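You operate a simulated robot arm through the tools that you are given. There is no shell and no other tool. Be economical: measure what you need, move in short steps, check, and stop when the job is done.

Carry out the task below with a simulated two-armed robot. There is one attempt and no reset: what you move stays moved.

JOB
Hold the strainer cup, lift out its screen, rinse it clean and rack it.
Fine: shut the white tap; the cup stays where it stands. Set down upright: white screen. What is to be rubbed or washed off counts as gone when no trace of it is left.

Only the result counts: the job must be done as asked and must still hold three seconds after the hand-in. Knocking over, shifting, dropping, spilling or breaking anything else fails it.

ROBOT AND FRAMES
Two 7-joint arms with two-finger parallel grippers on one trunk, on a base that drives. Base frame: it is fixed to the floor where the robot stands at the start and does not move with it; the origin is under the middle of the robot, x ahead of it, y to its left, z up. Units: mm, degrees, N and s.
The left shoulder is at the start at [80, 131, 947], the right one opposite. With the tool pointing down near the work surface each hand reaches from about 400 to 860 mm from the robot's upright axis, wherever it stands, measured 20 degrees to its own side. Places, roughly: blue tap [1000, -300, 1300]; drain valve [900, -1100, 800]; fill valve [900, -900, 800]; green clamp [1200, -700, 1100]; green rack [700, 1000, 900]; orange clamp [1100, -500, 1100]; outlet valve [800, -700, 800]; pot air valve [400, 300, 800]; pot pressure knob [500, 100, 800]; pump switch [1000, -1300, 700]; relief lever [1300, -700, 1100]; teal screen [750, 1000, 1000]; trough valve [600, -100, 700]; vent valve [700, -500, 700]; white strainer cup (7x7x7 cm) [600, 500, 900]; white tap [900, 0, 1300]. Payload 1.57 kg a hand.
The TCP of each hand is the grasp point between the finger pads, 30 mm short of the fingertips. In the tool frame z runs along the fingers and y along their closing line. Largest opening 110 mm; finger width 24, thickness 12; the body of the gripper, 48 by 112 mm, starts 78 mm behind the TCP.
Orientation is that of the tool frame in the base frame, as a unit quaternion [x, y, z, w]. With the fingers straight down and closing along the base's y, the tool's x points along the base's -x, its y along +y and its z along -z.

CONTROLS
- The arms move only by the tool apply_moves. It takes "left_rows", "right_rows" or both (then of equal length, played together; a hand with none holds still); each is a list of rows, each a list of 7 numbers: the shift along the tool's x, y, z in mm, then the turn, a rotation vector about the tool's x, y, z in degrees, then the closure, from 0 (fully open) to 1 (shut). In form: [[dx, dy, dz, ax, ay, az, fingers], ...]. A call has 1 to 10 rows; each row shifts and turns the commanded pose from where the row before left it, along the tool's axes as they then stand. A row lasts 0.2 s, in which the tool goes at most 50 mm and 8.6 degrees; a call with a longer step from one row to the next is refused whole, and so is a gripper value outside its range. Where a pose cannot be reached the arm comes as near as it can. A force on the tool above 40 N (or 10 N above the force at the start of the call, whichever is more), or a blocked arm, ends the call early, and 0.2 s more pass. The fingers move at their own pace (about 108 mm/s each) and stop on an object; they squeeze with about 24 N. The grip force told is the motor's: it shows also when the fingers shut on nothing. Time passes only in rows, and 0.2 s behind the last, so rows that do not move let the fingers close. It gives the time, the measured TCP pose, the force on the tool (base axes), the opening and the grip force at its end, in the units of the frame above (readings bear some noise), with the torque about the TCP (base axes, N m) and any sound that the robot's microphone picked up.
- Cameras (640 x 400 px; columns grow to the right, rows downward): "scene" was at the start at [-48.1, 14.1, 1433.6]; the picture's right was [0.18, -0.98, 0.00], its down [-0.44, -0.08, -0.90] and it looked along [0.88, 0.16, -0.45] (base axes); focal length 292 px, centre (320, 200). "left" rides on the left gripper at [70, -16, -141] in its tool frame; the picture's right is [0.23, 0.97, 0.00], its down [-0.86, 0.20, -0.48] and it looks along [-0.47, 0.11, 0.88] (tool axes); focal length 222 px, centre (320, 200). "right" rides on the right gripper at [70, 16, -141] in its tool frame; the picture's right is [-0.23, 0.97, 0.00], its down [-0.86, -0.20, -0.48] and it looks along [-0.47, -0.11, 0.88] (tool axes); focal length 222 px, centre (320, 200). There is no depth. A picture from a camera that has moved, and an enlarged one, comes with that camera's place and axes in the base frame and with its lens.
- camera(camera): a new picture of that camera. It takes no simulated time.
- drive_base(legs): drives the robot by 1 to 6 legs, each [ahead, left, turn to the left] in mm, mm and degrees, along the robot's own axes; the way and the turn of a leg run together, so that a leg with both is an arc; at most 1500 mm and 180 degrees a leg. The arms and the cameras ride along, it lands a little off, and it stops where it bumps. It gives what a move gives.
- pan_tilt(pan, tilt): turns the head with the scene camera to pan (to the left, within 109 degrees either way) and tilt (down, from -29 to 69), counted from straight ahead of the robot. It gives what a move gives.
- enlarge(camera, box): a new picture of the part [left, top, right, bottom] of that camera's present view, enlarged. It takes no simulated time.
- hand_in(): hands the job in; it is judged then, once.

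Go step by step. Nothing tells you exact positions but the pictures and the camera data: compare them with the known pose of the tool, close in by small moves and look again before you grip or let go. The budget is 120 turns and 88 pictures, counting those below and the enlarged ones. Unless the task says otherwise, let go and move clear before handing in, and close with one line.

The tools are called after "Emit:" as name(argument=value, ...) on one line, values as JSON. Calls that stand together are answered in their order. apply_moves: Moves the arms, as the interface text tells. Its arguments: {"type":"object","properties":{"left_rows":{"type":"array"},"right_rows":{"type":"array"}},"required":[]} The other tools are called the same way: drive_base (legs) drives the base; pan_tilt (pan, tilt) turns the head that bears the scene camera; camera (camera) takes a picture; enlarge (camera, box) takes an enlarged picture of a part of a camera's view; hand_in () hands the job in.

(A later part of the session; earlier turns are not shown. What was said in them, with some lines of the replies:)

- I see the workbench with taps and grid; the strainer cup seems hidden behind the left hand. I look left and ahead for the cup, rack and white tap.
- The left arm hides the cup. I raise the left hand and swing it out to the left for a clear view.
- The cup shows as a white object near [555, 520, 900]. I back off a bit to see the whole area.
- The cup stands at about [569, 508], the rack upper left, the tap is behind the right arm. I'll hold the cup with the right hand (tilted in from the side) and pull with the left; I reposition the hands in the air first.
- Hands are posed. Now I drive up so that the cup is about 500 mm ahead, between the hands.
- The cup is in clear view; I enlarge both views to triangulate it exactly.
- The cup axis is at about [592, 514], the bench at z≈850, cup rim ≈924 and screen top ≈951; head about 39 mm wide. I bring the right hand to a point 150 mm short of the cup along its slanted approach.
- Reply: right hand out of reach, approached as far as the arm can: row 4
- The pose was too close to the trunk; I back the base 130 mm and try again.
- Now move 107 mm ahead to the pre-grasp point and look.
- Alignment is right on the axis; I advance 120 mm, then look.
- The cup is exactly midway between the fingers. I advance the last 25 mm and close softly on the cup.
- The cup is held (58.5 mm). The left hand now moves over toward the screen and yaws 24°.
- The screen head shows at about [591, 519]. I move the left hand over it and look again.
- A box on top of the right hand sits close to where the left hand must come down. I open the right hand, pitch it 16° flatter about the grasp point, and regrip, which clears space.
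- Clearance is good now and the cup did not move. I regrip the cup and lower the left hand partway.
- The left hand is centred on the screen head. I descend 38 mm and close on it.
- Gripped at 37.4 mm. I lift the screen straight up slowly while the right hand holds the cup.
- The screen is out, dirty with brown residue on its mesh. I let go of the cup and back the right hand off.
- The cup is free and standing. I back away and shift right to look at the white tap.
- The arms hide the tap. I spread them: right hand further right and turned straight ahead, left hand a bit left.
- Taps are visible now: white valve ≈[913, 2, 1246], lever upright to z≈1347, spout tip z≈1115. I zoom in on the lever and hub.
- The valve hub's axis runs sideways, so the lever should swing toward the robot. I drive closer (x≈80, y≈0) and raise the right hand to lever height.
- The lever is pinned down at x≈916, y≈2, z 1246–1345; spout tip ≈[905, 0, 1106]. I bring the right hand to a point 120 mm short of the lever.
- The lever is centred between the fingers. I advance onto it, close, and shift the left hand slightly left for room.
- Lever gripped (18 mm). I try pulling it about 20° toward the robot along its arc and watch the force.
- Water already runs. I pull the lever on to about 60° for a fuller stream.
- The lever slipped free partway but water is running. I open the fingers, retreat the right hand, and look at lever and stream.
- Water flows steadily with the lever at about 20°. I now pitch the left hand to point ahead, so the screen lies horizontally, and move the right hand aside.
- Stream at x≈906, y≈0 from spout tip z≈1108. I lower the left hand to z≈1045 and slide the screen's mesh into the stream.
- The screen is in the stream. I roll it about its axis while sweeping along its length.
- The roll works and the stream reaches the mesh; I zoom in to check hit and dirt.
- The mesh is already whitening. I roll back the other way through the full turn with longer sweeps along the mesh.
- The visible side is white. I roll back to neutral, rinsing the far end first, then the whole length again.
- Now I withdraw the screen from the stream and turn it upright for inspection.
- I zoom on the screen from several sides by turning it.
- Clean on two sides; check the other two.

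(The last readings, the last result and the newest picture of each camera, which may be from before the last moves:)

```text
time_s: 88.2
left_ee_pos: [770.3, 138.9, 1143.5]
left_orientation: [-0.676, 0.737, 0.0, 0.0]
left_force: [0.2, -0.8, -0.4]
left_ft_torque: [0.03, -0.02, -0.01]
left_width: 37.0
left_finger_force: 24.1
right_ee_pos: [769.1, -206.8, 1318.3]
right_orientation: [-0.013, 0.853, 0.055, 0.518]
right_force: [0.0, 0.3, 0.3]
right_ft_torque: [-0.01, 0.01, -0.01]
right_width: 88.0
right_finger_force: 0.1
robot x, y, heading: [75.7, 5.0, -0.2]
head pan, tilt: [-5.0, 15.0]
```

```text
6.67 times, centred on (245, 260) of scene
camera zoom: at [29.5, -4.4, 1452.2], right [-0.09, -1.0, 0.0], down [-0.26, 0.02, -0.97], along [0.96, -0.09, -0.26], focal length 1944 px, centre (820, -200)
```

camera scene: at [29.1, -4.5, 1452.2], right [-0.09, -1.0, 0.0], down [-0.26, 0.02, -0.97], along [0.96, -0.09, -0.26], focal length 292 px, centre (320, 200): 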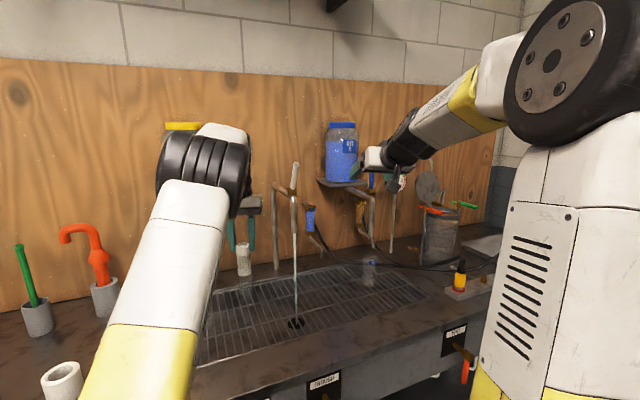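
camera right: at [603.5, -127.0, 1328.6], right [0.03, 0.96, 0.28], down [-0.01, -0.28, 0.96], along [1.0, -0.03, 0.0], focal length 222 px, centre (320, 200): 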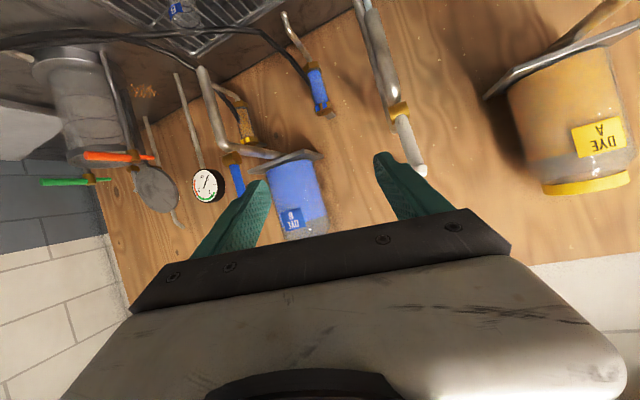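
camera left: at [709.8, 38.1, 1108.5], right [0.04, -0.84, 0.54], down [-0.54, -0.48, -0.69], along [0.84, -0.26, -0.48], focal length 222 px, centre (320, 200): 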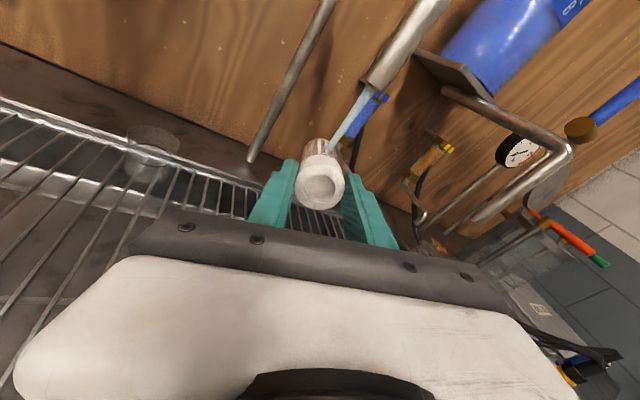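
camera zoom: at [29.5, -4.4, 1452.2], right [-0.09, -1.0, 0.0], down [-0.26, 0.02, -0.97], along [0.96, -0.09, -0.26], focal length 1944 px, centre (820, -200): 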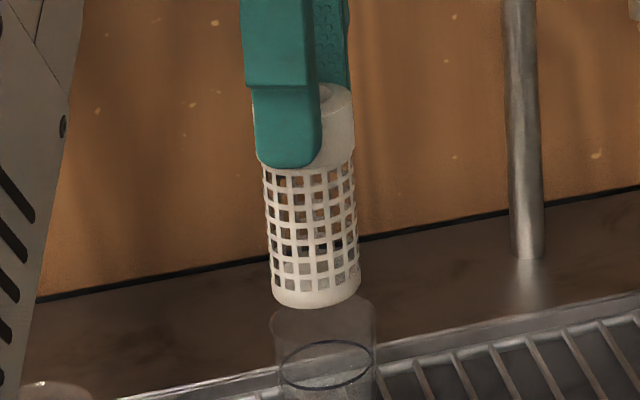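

The mesh is white all round. I turn the left hand back and bring the right hand before the lever to shut the tap.

Emit:
apply_moves(left_rows=[[0, 0, 0, 0, 0, 8.5, 0.8], [0, 0, 0, 0, 0, 8.5, 0.8], [0, 0, 0, 0, 0, 8.5, 0.8], [0, 0, 0, 0, 0, 8.5, 0.8], [0, 0, 0, 0, 0, 8.5, 0.8], [0, 0, 0, 0, 0, 8.5, 0.8], [0, 0, 0, 0, 0, 8.5, 0.8], [0, 0, 0, 0, 0, 8.5, 0.8], [0, 0, 0, 0, 0, 8.5, 0.8], [0, 0, 0, 0, 0, 8.5, 0.8]])

Emit:
apply_moves(right_rows=[[-10.2, 39.5, 6.5, 0, 0, 0, 0], [-10.2, 39.5, 6.5, 0, 0, 0, 0], [-10.2, 39.5, 6.5, 0, 0, 0, 0], [-10.2, 39.5, 6.5, 0, 0, 0, 0], [-10.2, 39.5, 6.5, 0, 0, 0, 0], [0, 0, 0, 0, 0, 0, 0]], left_rows=[[0, 10, 0, 0, 0, 0, 0.8], [0, 10, 0, 0, 0, 0, 0.8], [0, 10, 0, 0, 0, 0, 0.8], [0, 10, 0, 0, 0, 0, 0.8], [0, 0, 0, 0, 0, 0, 0.8], [0, 0, 0, 0, 0, 0, 0.8]])

Emit:
camera(camera="right")

```text
time_s: 90.4
left_ee_pos: [769.8, 140.2, 1143.9]
left_orientation: [0.003, 1.0, 0.001, 0.001]
left_force: [0.2, -0.3, -0.1]
left_ft_torque: [0.01, -0.04, 0.01]
left_width: 37.1
left_finger_force: 23.8
right_ee_pos: [768.1, -205.9, 1317.7]
right_orientation: [-0.014, 0.854, 0.055, 0.518]
right_force: [1.0, 0.7, 0.2]
right_ft_torque: [-0.01, 0.0, 0.02]
right_width: 87.9
right_finger_force: 0.0
robot x, y, heading: [76.3, 3.6, -0.2]
head pan, tilt: [-5.0, 15.0]
```

```text
time_s: 91.8
left_ee_pos: [771.7, 180.1, 1143.2]
left_orientation: [0.002, 1.0, 0.0, 0.0]
left_force: [-0.9, -0.3, -1.0]
left_ft_torque: [0.0, 0.02, 0.0]
left_width: 37.2
left_finger_force: 23.7
right_ee_pos: [804.4, -8.7, 1363.4]
right_orientation: [-0.014, 0.853, 0.056, 0.519]
right_force: [-0.4, -0.4, 0.4]
right_ft_torque: [0.01, 0.01, 0.02]
right_width: 109.8
right_finger_force: 0.1
robot x, y, heading: [76.3, 7.0, -0.2]
head pan, tilt: [-5.0, 15.0]
```

```text
28 pictures are left
camera right: at [646.7, -6.7, 1366.7], right [0.03, 0.96, 0.28], down [-0.01, -0.28, 0.96], along [1.0, -0.03, 0.0], focal length 222 px, centre (320, 200)
```

right: 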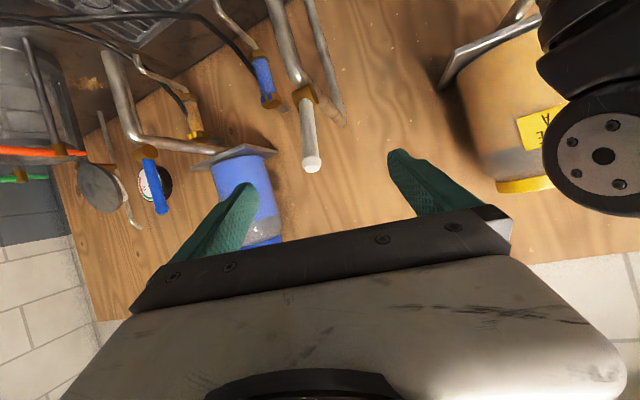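

The lever leans about 24° along the pipe's direction. I advance onto it, close and swing it back upright.

Emit:
apply_moves(right_rows=[[1.8, -2.4, 23.8, 0, 0, 0, 0], [1.8, -2.4, 23.8, 0, 0, 0, 0], [1.8, -2.4, 23.8, 0, 0, 0, 0], [1.8, -2.4, 23.8, 0, 0, 0, 0], [0, 0, 0, 0, 0, 0, 0.3], [0, 0, 0, 0, 0, 0, 0.6], [0, 0, 0, 0, 0, 0, 0.75], [0, 0, 0, 0, 0, 0, 0.9], [0, 0, 0, 0, 0, 0, 0.9]])

Emit:
apply_moves(right_rows=[[-5.4, 1.9, 5.4, 0, 0, 0, 0.9], [-5.4, 1.9, 5.4, 0, 0, 0, 0.9], [-4, 1.9, 6.4, 0, 0, 0, 0.9], [-4, 1.9, 6.4, 0, 0, 0, 0.9], [-1, 0.4, 2, 0, 0, 0, 0.9], [0, 0, 0, 0, 0, 0, 0.9]])

Emit:
enlarge(camera="scene", box=[250, 120, 370, 340])

Emit:
camera(camera="right")

```text
time_s: 93.8
left_ee_pos: [771.3, 179.1, 1143.4]
left_orientation: [0.002, 1.0, -0.001, -0.001]
left_force: [0.1, 0.1, -1.1]
left_ft_torque: [0.01, 0.02, -0.05]
left_width: 37.2
left_finger_force: 23.7
right_ee_pos: [886.6, -7.3, 1312.9]
right_orientation: [-0.013, 0.853, 0.056, 0.519]
right_force: [1.2, 0.6, 0.3]
right_ft_torque: [1.02, 0.26, 0.53]
right_width: 17.3
right_finger_force: 32.3
robot x, y, heading: [77.6, 5.4, -0.2]
head pan, tilt: [-5.0, 15.0]
```

```text
time_s: 95.2
left_ee_pos: [770.7, 177.8, 1144.2]
left_orientation: [0.002, 1.0, -0.001, -0.001]
left_force: [-0.2, 0.1, -0.7]
left_ft_torque: [0.02, 0.02, -0.03]
left_width: 37.1
left_finger_force: 23.8
right_ee_pos: [918.3, 1.1, 1319.8]
right_orientation: [-0.014, 0.853, 0.056, 0.519]
right_force: [-12.1, -1.3, 8.4]
right_ft_torque: [-0.93, 0.72, -0.15]
right_width: 17.1
right_finger_force: 32.4
robot x, y, heading: [75.0, 6.3, 0.0]
head pan, tilt: [-5.0, 15.0]
```

```text
1.82 times, centred on (310, 230) of scene
camera zoom: at [28.5, -4.4, 1452.2], right [-0.09, -1.0, 0.0], down [-0.26, 0.02, -0.97], along [0.96, -0.09, -0.26], focal length 530 px, centre (338, 146)
```

zoom: 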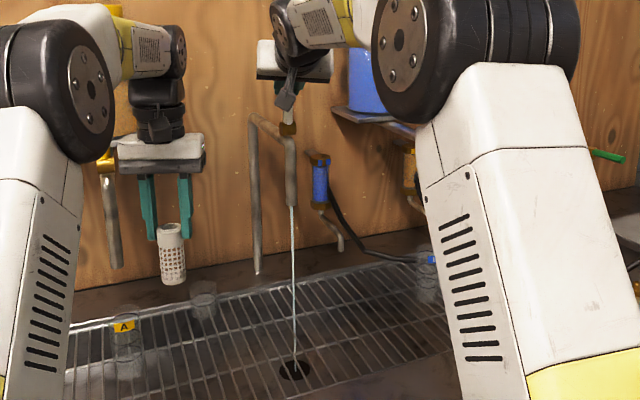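

```text
26 pictures are left
camera right: at [759.6, 3.8, 1323.9], right [0.02, 0.96, 0.28], down [-0.01, -0.28, 0.96], along [1.0, -0.03, 0.01], focal length 222 px, centre (320, 200)
```

right: 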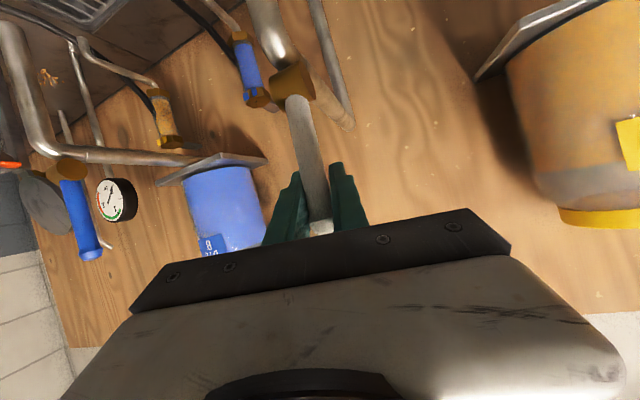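

A thinner stream still runs, so the lever isn't fully home. I push a bit further.

Emit:
apply_moves(right_rows=[[-1.3, 0.7, 2.6, 0, 0, 0, 0.9], [-1.3, 0.7, 2.6, 0, 0, 0, 0.9], [0, 0, 0, 0, 0, 0, 0.9]])

Emit:
enlarge(camera="scene", box=[260, 160, 340, 320])

```text
time_s: 96.0
left_ee_pos: [769.2, 180.2, 1144.2]
left_orientation: [0.002, 1.0, 0.0, 0.001]
left_force: [0.0, -0.1, -0.6]
left_ft_torque: [-0.01, -0.03, 0.0]
left_width: 37.3
left_finger_force: 23.8
right_ee_pos: [923.2, 3.6, 1319.9]
right_orientation: [-0.015, 0.853, 0.055, 0.518]
right_force: [-11.8, -3.9, 8.2]
right_ft_torque: [-0.9, 0.71, -0.06]
right_width: 17.7
right_finger_force: 32.3
robot x, y, heading: [73.2, 8.3, 0.1]
head pan, tilt: [-5.0, 15.0]
```

```text
2.50 times, centred on (300, 240) of scene
camera zoom: at [28.6, -4.6, 1452.2], right [-0.09, -1.0, 0.0], down [-0.26, 0.02, -0.97], along [0.96, -0.09, -0.26], focal length 729 px, centre (370, 100)
```

zoom: 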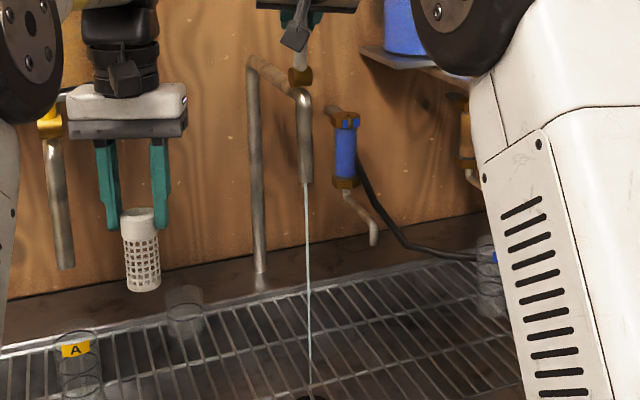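

Emit:
apply_moves(right_rows=[[-1.7, 0.9, 3.5, 0, 0, 0, 0.9], [-1.7, 0.9, 3.5, 0, 0, 0, 0.9], [0, 0, 0, 0, 0, 0, 0.9]])

Emit:
enlarge(camera="scene", box=[260, 160, 340, 320])

Emit:
camera(camera="right")

```text
time_s: 96.8
left_ee_pos: [770.5, 179.3, 1144.6]
left_orientation: [0.001, 1.0, 0.0, 0.0]
left_force: [-0.6, -0.4, -0.5]
left_ft_torque: [0.0, 0.01, 0.02]
left_width: 36.8
left_finger_force: 24.1
right_ee_pos: [932.0, 5.5, 1319.1]
right_orientation: [-0.014, 0.854, 0.056, 0.518]
right_force: [-8.8, -7.4, 5.5]
right_ft_torque: [-0.85, 0.7, 0.04]
right_width: 17.9
right_finger_force: 33.3
robot x, y, heading: [74.9, 6.4, -0.2]
head pan, tilt: [-5.0, 15.0]
```

```text
2.50 times, centred on (300, 240) of scene
camera zoom: at [28.8, -4.8, 1452.2], right [-0.09, -1.0, 0.0], down [-0.26, 0.02, -0.97], along [0.96, -0.09, -0.26], focal length 729 px, centre (370, 100)
```

zoom: 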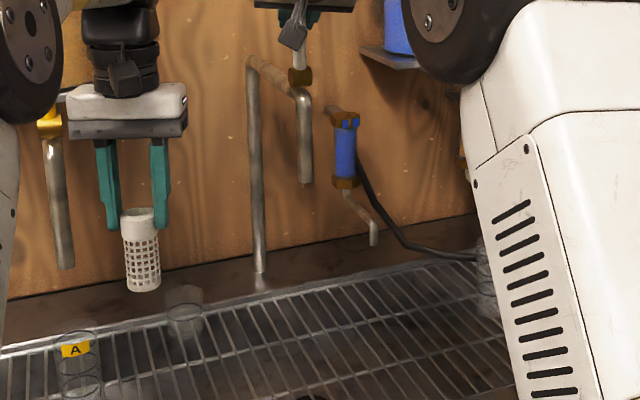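

```text
23 pictures are left
camera right: at [773.0, 7.7, 1323.9], right [0.03, 0.96, 0.28], down [-0.01, -0.28, 0.96], along [1.0, -0.03, 0.0], focal length 222 px, centre (320, 200)
```

right: 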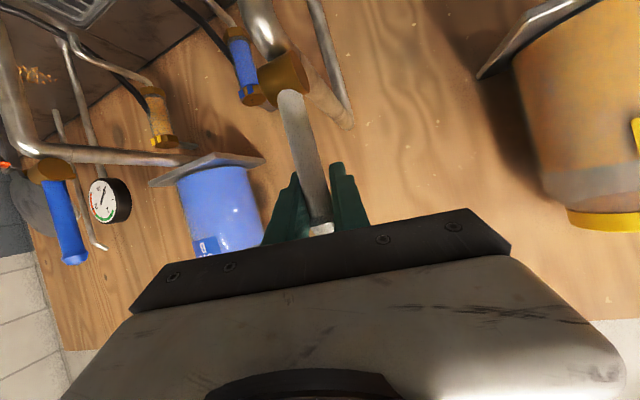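

The water has stopped. I give a small extra push to seat it, then open and retreat.

Emit:
apply_moves(right_rows=[[-1.3, 0.7, 2.6, 0, 0, 0, 0.9], [-0.9, 0.5, 1.8, 0, 0, 0, 0.9], [0, 0, 0, 0, 0, 0, 0.5], [0, 0, 0, 0, 0, 0, 0], [0, 0, 0, 0, 0, 0, 0], [0, 0, 0, 0, 0, 0, 0], [0, 0, -30, 0, 0, 0, 0], [0, 0, -35, 0, 0, 0, 0], [0, 0, -35, 0, 0, 0, 0], [0, -35, -10, 0, 0, 0, 0]])

Emit:
apply_moves(right_rows=[[0, -40, -15, 0, 0, 0, 0], [0, -40, -15, 0, 0, 0, 0], [0, -40, 0, 0, 0, 0, 0], [0, -40, 0, 0, 0, 0, 0], [0, 0, -30, 0, 0, 0, 0], [0, 0, -30, 0, 0, 0, 0]])

Emit:
enlarge(camera="scene", box=[250, 140, 350, 320])

```text
time_s: 99.0
left_ee_pos: [770.8, 180.7, 1144.1]
left_orientation: [0.002, 1.0, 0.0, 0.0]
left_force: [0.0, 0.6, -1.1]
left_ft_torque: [-0.02, 0.02, -0.01]
left_width: 37.0
left_finger_force: 24.8
right_ee_pos: [841.8, -37.7, 1366.4]
right_orientation: [-0.015, 0.853, 0.056, 0.519]
right_force: [0.1, 0.7, 1.5]
right_ft_torque: [0.01, -0.01, -0.03]
right_width: 109.9
right_finger_force: 0.1
robot x, y, heading: [71.2, 5.7, -0.2]
head pan, tilt: [-5.0, 15.0]
```

```text
time_s: 100.4
left_ee_pos: [770.9, 180.7, 1143.9]
left_orientation: [0.002, 1.0, 0.0, 0.0]
left_force: [-0.1, 0.2, -0.8]
left_ft_torque: [0.01, 0.05, 0.01]
left_width: 37.1
left_finger_force: 24.4
right_ee_pos: [776.1, -208.3, 1394.7]
right_orientation: [-0.015, 0.854, 0.057, 0.518]
right_force: [0.5, -1.2, 0.1]
right_ft_torque: [0.02, -0.01, 0.03]
right_width: 110.1
right_finger_force: 0.0
robot x, y, heading: [78.0, 9.1, -0.2]
head pan, tilt: [-5.0, 15.0]
```

```text
2.22 times, centred on (300, 230) of scene
camera zoom: at [29.9, -4.4, 1452.2], right [-0.09, -1.0, 0.0], down [-0.26, 0.02, -0.97], along [0.96, -0.09, -0.26], focal length 648 px, centre (364, 133)
```

zoom: 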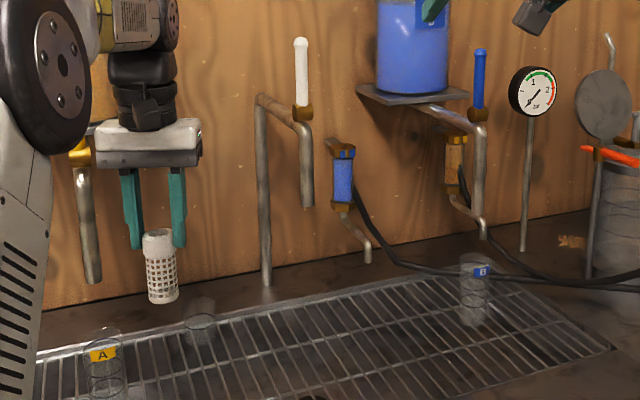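

The tap is shut with the lever upright. I raise the screen, back off and drive left to the rack.

Emit:
apply_moves(left_rows=[[0, 0, -25, 0, 0, 0, 0.8], [0, 0, -25, 0, 0, 0, 0.8], [0, 0, 0, 0, 0, 0, 0.8]])

Emit:
drive_base(legs=[[-380, 0, 0], [0, 820, 0]])

Emit:
pan_tilt(pan=5, tilt=28)

Emit:
camera(camera="scene")

Emit:
camera(camera="left")

```text
time_s: 101.2
left_ee_pos: [771.6, 178.0, 1193.3]
left_orientation: [0.002, 1.0, 0.0, 0.0]
left_force: [0.8, -0.2, -0.7]
left_ft_torque: [0.0, 0.04, 0.04]
left_width: 37.0
left_finger_force: 24.0
right_ee_pos: [775.1, -209.5, 1395.0]
right_orientation: [-0.014, 0.853, 0.056, 0.518]
right_force: [0.0, 0.8, 0.3]
right_ft_torque: [0.0, -0.05, 0.0]
right_width: 109.9
right_finger_force: 0.1
robot x, y, heading: [71.9, 8.1, 0.0]
head pan, tilt: [-5.0, 15.0]
```

```text
time_s: 107.6
left_ee_pos: [378.2, 1013.9, 1194.6]
left_orientation: [-0.009, 1.0, 0.0, 0.0]
left_force: [-0.2, -0.1, -0.9]
left_ft_torque: [0.02, -0.03, 0.04]
left_width: 37.2
left_finger_force: 24.2
right_ee_pos: [391.1, 626.1, 1395.7]
right_orientation: [-0.023, 0.853, 0.061, 0.518]
right_force: [0.2, -1.1, -0.3]
right_ft_torque: [-0.03, -0.01, 0.02]
right_width: 110.2
right_finger_force: 0.2
robot x, y, heading: [-315.1, 823.1, 0.8]
head pan, tilt: [-5.0, 15.0]
```

```text
time_s: 108.4
left_ee_pos: [378.3, 1013.4, 1192.8]
left_orientation: [-0.009, 1.0, 0.0, 0.0]
left_force: [-0.3, 1.0, -0.8]
left_ft_torque: [0.01, -0.01, -0.01]
left_width: 37.0
left_finger_force: 24.8
right_ee_pos: [391.3, 626.3, 1395.3]
right_orientation: [-0.023, 0.853, 0.061, 0.518]
right_force: [0.4, -0.2, 0.5]
right_ft_torque: [0.03, -0.05, -0.01]
right_width: 110.1
right_finger_force: 0.0
robot x, y, heading: [-313.1, 827.9, 1.1]
head pan, tilt: [5.0, 28.0]
```

```text
21 pictures are left
camera scene: at [-362.0, 830.7, 1431.2], right [0.1, -0.99, 0.0], down [-0.47, -0.05, -0.88], along [0.88, 0.09, -0.47], focal length 292 px, centre (320, 200)
```

scene: 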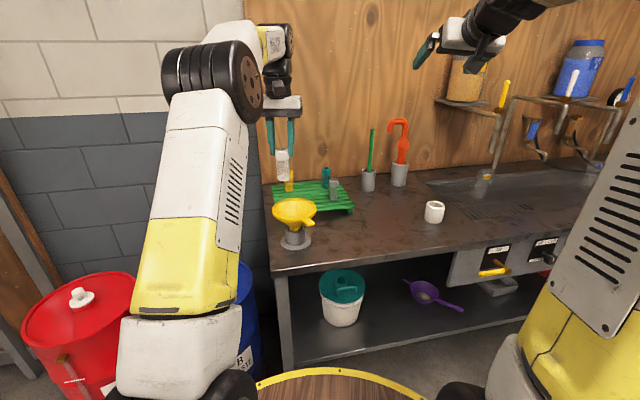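

```text
20 pictures are left
camera left: at [309.2, 995.8, 1335.2], right [-0.24, 0.97, 0.0], down [0.85, 0.21, 0.48], along [0.46, 0.12, -0.88], focal length 222 px, centre (320, 200)
```

left: 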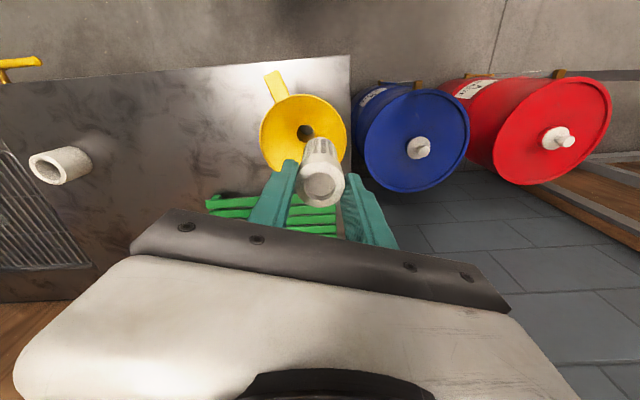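

The rack, funnel and stand are in view. I zoom in on the rack to fix the free spot.

Emit:
enlarge(camera="scene", box=[260, 140, 370, 250])

```text
3.64 times, centred on (315, 195) of scene
camera zoom: at [-362.0, 830.7, 1431.2], right [0.1, -0.99, 0.0], down [-0.47, -0.05, -0.88], along [0.88, 0.09, -0.47], focal length 1061 px, centre (338, 218)
```

zoom: 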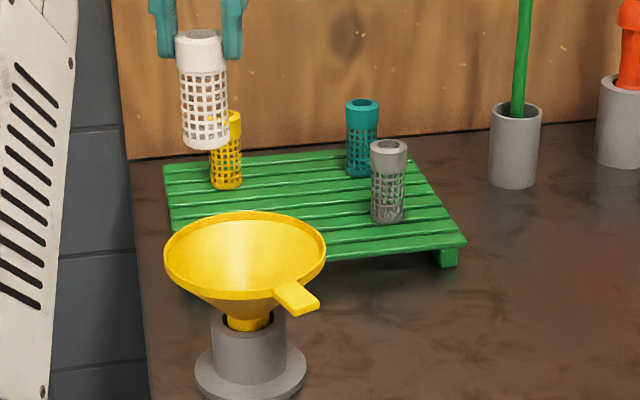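

Rack top ≈ z 883; I choose the free spot ≈[655, 1000], over 100 mm from the other screens. I drive up.

Emit:
drive_base(legs=[[290, 0, -1]])

Emit:
camera(camera="left")

Emit:
pan_tilt(pan=8, tilt=38)

Emit:
camera(camera="scene")

```text
time_s: 110.4
left_ee_pos: [672.5, 1003.4, 1193.0]
left_orientation: [0.0, 1.0, 0.0, -0.001]
left_force: [0.5, 0.8, -0.9]
left_ft_torque: [-0.01, 0.04, 0.02]
left_width: 37.3
left_finger_force: 24.7
right_ee_pos: [679.0, 615.4, 1395.1]
right_orientation: [-0.016, 0.853, 0.056, 0.518]
right_force: [-0.5, 0.0, -0.5]
right_ft_torque: [0.03, 0.01, 0.0]
right_width: 110.1
right_finger_force: 0.1
robot x, y, heading: [-25.6, 829.1, -0.1]
head pan, tilt: [5.0, 28.0]
```

```text
18 pictures are left
camera left: at [602.5, 986.9, 1335.2], right [-0.23, 0.97, 0.0], down [0.86, 0.2, 0.48], along [0.47, 0.11, -0.88], focal length 222 px, centre (320, 200)
```

left: 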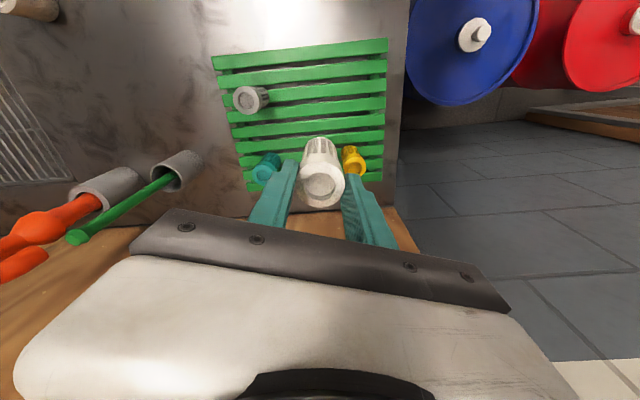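

```text
time_s: 111.1
left_ee_pos: [671.7, 1003.4, 1193.4]
left_orientation: [0.0, 1.0, 0.0, 0.0]
left_force: [0.3, 1.0, -0.3]
left_ft_torque: [0.03, -0.01, -0.01]
left_width: 37.2
left_finger_force: 23.8
right_ee_pos: [678.7, 615.1, 1394.5]
right_orientation: [-0.017, 0.853, 0.057, 0.518]
right_force: [0.2, 0.3, 0.2]
right_ft_torque: [-0.01, -0.01, 0.03]
right_width: 109.9
right_finger_force: 0.1
robot x, y, heading: [-25.3, 828.2, 0.2]
head pan, tilt: [8.0, 38.0]
```

```text
17 pictures are left
camera scene: at [-76.8, 838.2, 1415.7], right [0.14, -0.99, 0.0], down [-0.61, -0.09, -0.79], along [0.78, 0.11, -0.62], focal length 292 px, centre (320, 200)
```

scene: 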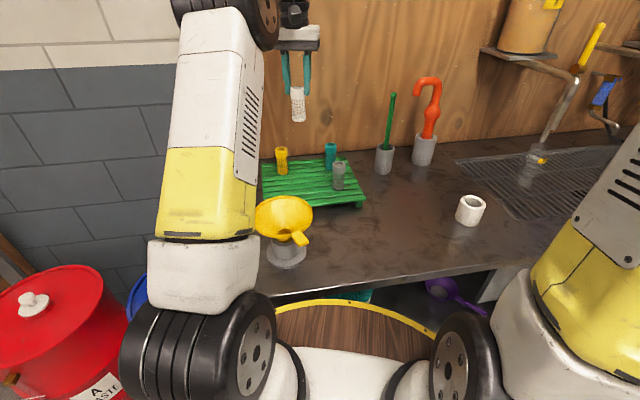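

Positions agree across views. I shift over the spot and descend to about 30 mm above the rack.

Emit:
apply_moves(left_rows=[[11, -1.5, 0, 0, 0, 0, 0.8], [11, -1.5, 0, 0, 0, 0, 0.8], [0, 0, 30, 0, 0, 0, 0.8], [0, 0, 30, 0, 0, 0, 0.8], [0, 0, 30, 0, 0, 0, 0.8], [0, 0, 30, 0, 0, 0, 0.8], [0, 0, 30, 0, 0, 0, 0.8], [0, 0, 30, 0, 0, 0, 0.8], [0, 0, 0, 0, 0, 0, 0.8]])

Emit:
camera(camera="left")

Emit:
enlarge(camera="scene", box=[250, 110, 380, 220])

```text
time_s: 113.1
left_ee_pos: [648.9, 1001.0, 1013.1]
left_orientation: [0.0, 1.0, 0.0, 0.001]
left_force: [-0.2, 0.2, -0.9]
left_ft_torque: [0.0, -0.01, 0.02]
left_width: 37.1
left_finger_force: 24.1
right_ee_pos: [679.1, 615.7, 1395.9]
right_orientation: [-0.016, 0.853, 0.057, 0.518]
right_force: [-0.9, -0.5, -0.1]
right_ft_torque: [0.02, -0.02, 0.0]
right_width: 110.2
right_finger_force: 0.0
robot x, y, heading: [-22.9, 828.9, 0.3]
head pan, tilt: [8.0, 38.0]
```

```text
16 pictures are left
camera left: at [579.6, 984.2, 1155.7], right [-0.23, 0.97, 0.0], down [0.86, 0.2, 0.48], along [0.47, 0.11, -0.88], focal length 222 px, centre (320, 200)
```

left: 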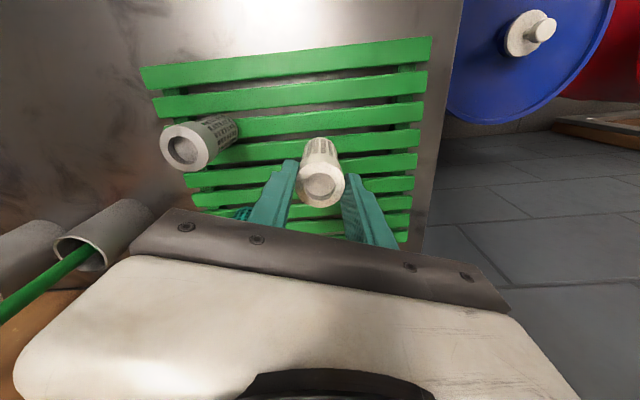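

```text
3.64 times, centred on (315, 165) of scene
camera zoom: at [-76.9, 838.2, 1415.7], right [0.14, -0.99, 0.0], down [-0.61, -0.09, -0.79], along [0.78, 0.11, -0.62], focal length 1061 px, centre (338, 327)
```

zoom: 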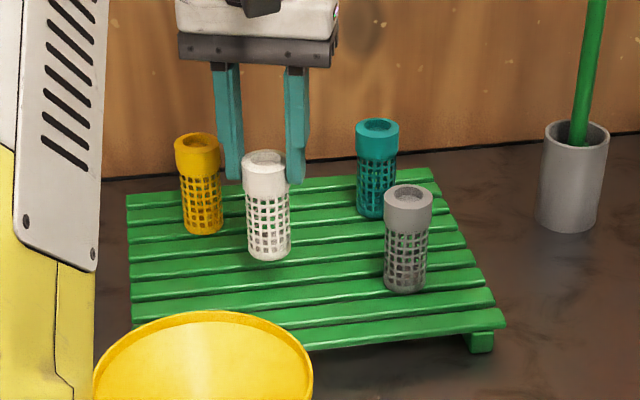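

Good clearance all around. I lower gently toward the slats and watch the force.

Emit:
apply_moves(left_rows=[[0, 0, 12, 0, 0, 0, 0.8], [0, 0, 10, 0, 0, 0, 0.8], [0, 0, 4, 0, 0, 0, 0.8], [0, 0, 3, 0, 0, 0, 0.8], [0, 0, 0, 0, 0, 0, 0.8]])

Emit:
enlarge(camera="scene", box=[270, 130, 360, 220])

```text
time_s: 114.3
left_ee_pos: [648.9, 999.5, 987.6]
left_orientation: [0.0, 1.0, -0.001, 0.002]
left_force: [-3.5, -0.6, 26.6]
left_ft_torque: [-0.03, 0.05, 0.06]
left_width: 37.3
left_finger_force: 23.6
right_ee_pos: [677.6, 614.9, 1396.6]
right_orientation: [-0.016, 0.853, 0.057, 0.518]
right_force: [-0.2, -0.1, 0.1]
right_ft_torque: [0.02, 0.0, -0.01]
right_width: 110.0
right_finger_force: 0.0
robot x, y, heading: [-23.4, 826.0, -0.2]
head pan, tilt: [8.0, 38.0]
```

```text
4.44 times, centred on (315, 175) of scene
camera zoom: at [-77.9, 837.9, 1415.6], right [0.14, -0.99, 0.0], down [-0.61, -0.09, -0.79], along [0.78, 0.11, -0.62], focal length 1296 px, centre (342, 311)
```

zoom: 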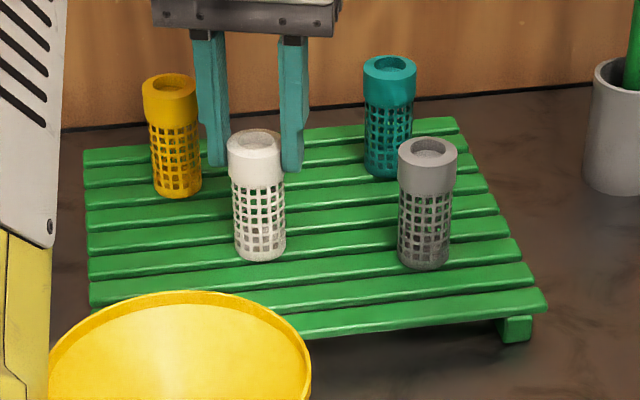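

It stands on the slats (26 N down). I relieve the pressure and open the fingers slightly.

Emit:
apply_moves(left_rows=[[0, 0, -1.5, 0, 0, 0, 0.8], [0, 0, -1, 0, 0, 0, 0.8], [0, 0, 0, 0, 0, 0, 0.8]])

Emit:
apply_moves(left_rows=[[0, 0, 0, 0, 0, 0, 0.64], [0, 0, 0, 0, 0, 0, 0.6], [0, 0, 0, 0, 0, 0, 0.5], [0, 0, 0, 0, 0, 0, 0.45], [0, 0, 0, 0, 0, 0, 0.45]])

Emit:
enlarge(camera="scene", box=[270, 130, 360, 220])

```text
time_s: 115.1
left_ee_pos: [650.2, 1000.8, 986.3]
left_orientation: [0.0, 1.0, 0.0, 0.0]
left_force: [5.6, 0.3, 12.3]
left_ft_torque: [0.06, -0.63, 0.03]
left_width: 37.3
left_finger_force: 24.0
right_ee_pos: [678.3, 614.8, 1395.0]
right_orientation: [-0.016, 0.853, 0.057, 0.518]
right_force: [-0.3, -0.1, -0.7]
right_ft_torque: [-0.01, 0.0, 0.01]
right_width: 110.2
right_finger_force: 0.0
robot x, y, heading: [-24.9, 828.6, -0.1]
head pan, tilt: [8.0, 38.0]
```

```text
time_s: 116.3
left_ee_pos: [650.2, 999.4, 987.1]
left_orientation: [0.0, 1.0, 0.0, 0.0]
left_force: [1.1, -0.6, -0.6]
left_ft_torque: [0.05, -0.02, -0.02]
left_width: 60.3
left_finger_force: 0.1
right_ee_pos: [678.2, 615.6, 1395.8]
right_orientation: [-0.015, 0.853, 0.056, 0.519]
right_force: [0.8, 0.7, -1.0]
right_ft_torque: [-0.02, 0.02, -0.02]
right_width: 110.0
right_finger_force: 0.0
robot x, y, heading: [-26.4, 828.4, -0.1]
head pan, tilt: [8.0, 38.0]
```

```text
4.44 times, centred on (315, 175) of scene
camera zoom: at [-76.9, 838.2, 1415.6], right [0.14, -0.99, 0.0], down [-0.61, -0.09, -0.79], along [0.78, 0.11, -0.62], focal length 1296 px, centre (342, 311)
```

zoom: 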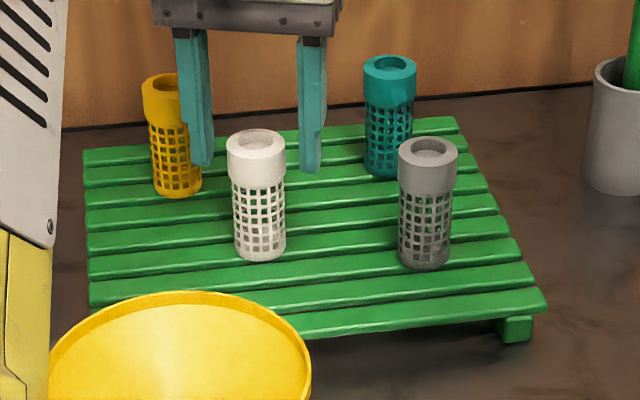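

The screen stands upright on its own. I lift the left hand straight up and back the robot off.

Emit:
apply_moves(left_rows=[[0, 0, -10, 0, 0, 0, 0.45], [0, 0, -20, 0, 0, 0, 0.45], [0, 0, -30, 0, 0, 0, 0.45], [0, 0, -40, 0, 0, 0, 0.45], [0, 0, -40, 0, 0, 0, 0.45], [0, 0, -40, 0, 0, 0, 0.45], [0, 0, -30, 0, 0, 0, 0.45]])

Emit:
drive_base(legs=[[-350, 0, 0]])

Emit:
pan_tilt(pan=-5, tilt=25)

Emit:
camera(camera="scene")

Emit:
enlarge(camera="scene", box=[220, 120, 420, 250])

```text
time_s: 117.9
left_ee_pos: [651.1, 1000.7, 1195.6]
left_orientation: [0.001, 1.0, 0.001, 0.0]
left_force: [-0.6, 0.5, 0.3]
left_ft_torque: [0.0, 0.0, 0.01]
left_width: 60.5
left_finger_force: 0.0
right_ee_pos: [677.3, 615.7, 1395.5]
right_orientation: [-0.016, 0.853, 0.057, 0.518]
right_force: [0.6, -0.2, 0.1]
right_ft_torque: [-0.01, 0.0, 0.0]
right_width: 109.8
right_finger_force: 0.1
robot x, y, heading: [-26.6, 825.3, 0.0]
head pan, tilt: [8.0, 38.0]
```

```text
time_s: 120.2
left_ee_pos: [295.9, 1001.0, 1194.8]
left_orientation: [0.001, 1.0, 0.0, 0.0]
left_force: [0.3, 0.4, -0.3]
left_ft_torque: [0.01, 0.01, 0.0]
left_width: 60.2
left_finger_force: 0.1
right_ee_pos: [323.8, 615.0, 1394.3]
right_orientation: [-0.015, 0.853, 0.056, 0.518]
right_force: [1.5, 1.2, 0.1]
right_ft_torque: [-0.04, -0.04, 0.01]
right_width: 110.2
right_finger_force: 0.0
robot x, y, heading: [-375.9, 828.4, 0.0]
head pan, tilt: [8.0, 38.0]
```

```text
time_s: 120.9
left_ee_pos: [295.2, 1000.3, 1196.2]
left_orientation: [0.001, 1.0, 0.0, -0.001]
left_force: [0.5, 0.4, 0.4]
left_ft_torque: [0.01, 0.01, 0.0]
left_width: 60.4
left_finger_force: 0.2
right_ee_pos: [324.1, 615.5, 1394.8]
right_orientation: [-0.016, 0.853, 0.056, 0.519]
right_force: [0.3, -0.2, 0.4]
right_ft_torque: [-0.03, 0.01, 0.04]
right_width: 110.1
right_finger_force: 0.0
robot x, y, heading: [-379.6, 826.8, 0.2]
head pan, tilt: [-5.0, 25.0]
```

```text
12 pictures are left
camera scene: at [-424.7, 818.6, 1435.9], right [-0.09, -1.0, 0.0], down [-0.42, 0.04, -0.91], along [0.9, -0.08, -0.42], focal length 292 px, centre (320, 200)
```

scene: 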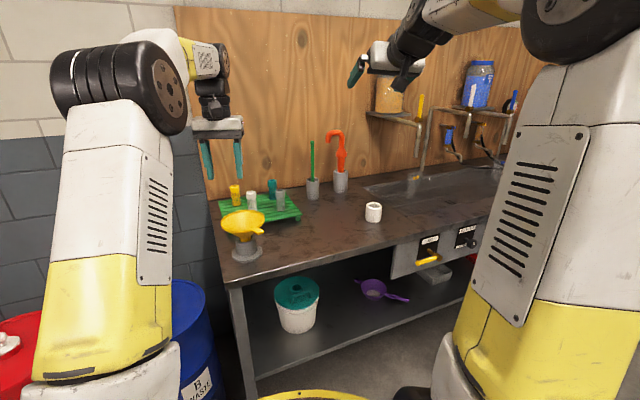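

```text
3.08 times, centred on (320, 185) of scene
camera zoom: at [-424.7, 818.6, 1435.9], right [-0.09, -1.0, 0.0], down [-0.42, 0.04, -0.91], along [0.9, -0.08, -0.42], focal length 897 px, centre (320, 246)
```

zoom: 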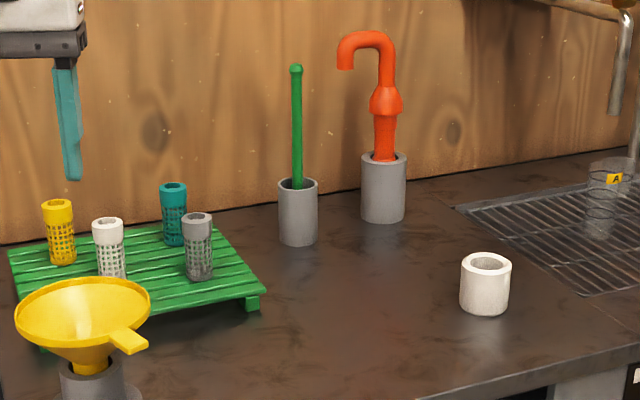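

The white screen stands clean and upright on the rack, the cup is where it stood, the tap was shut with no stream, and both hands are clear. I hand in.

Emit:
hand_in()

```text
The job is handed in.
```

I lifted the white screen out of the held strainer cup, rinsed it, and set it upright on the green rack; no dirt showed on the mesh from any of the four sides I checked, though I did not look at the underside of its base. The white tap is shut with its lever upright, and the cup stands where it was.
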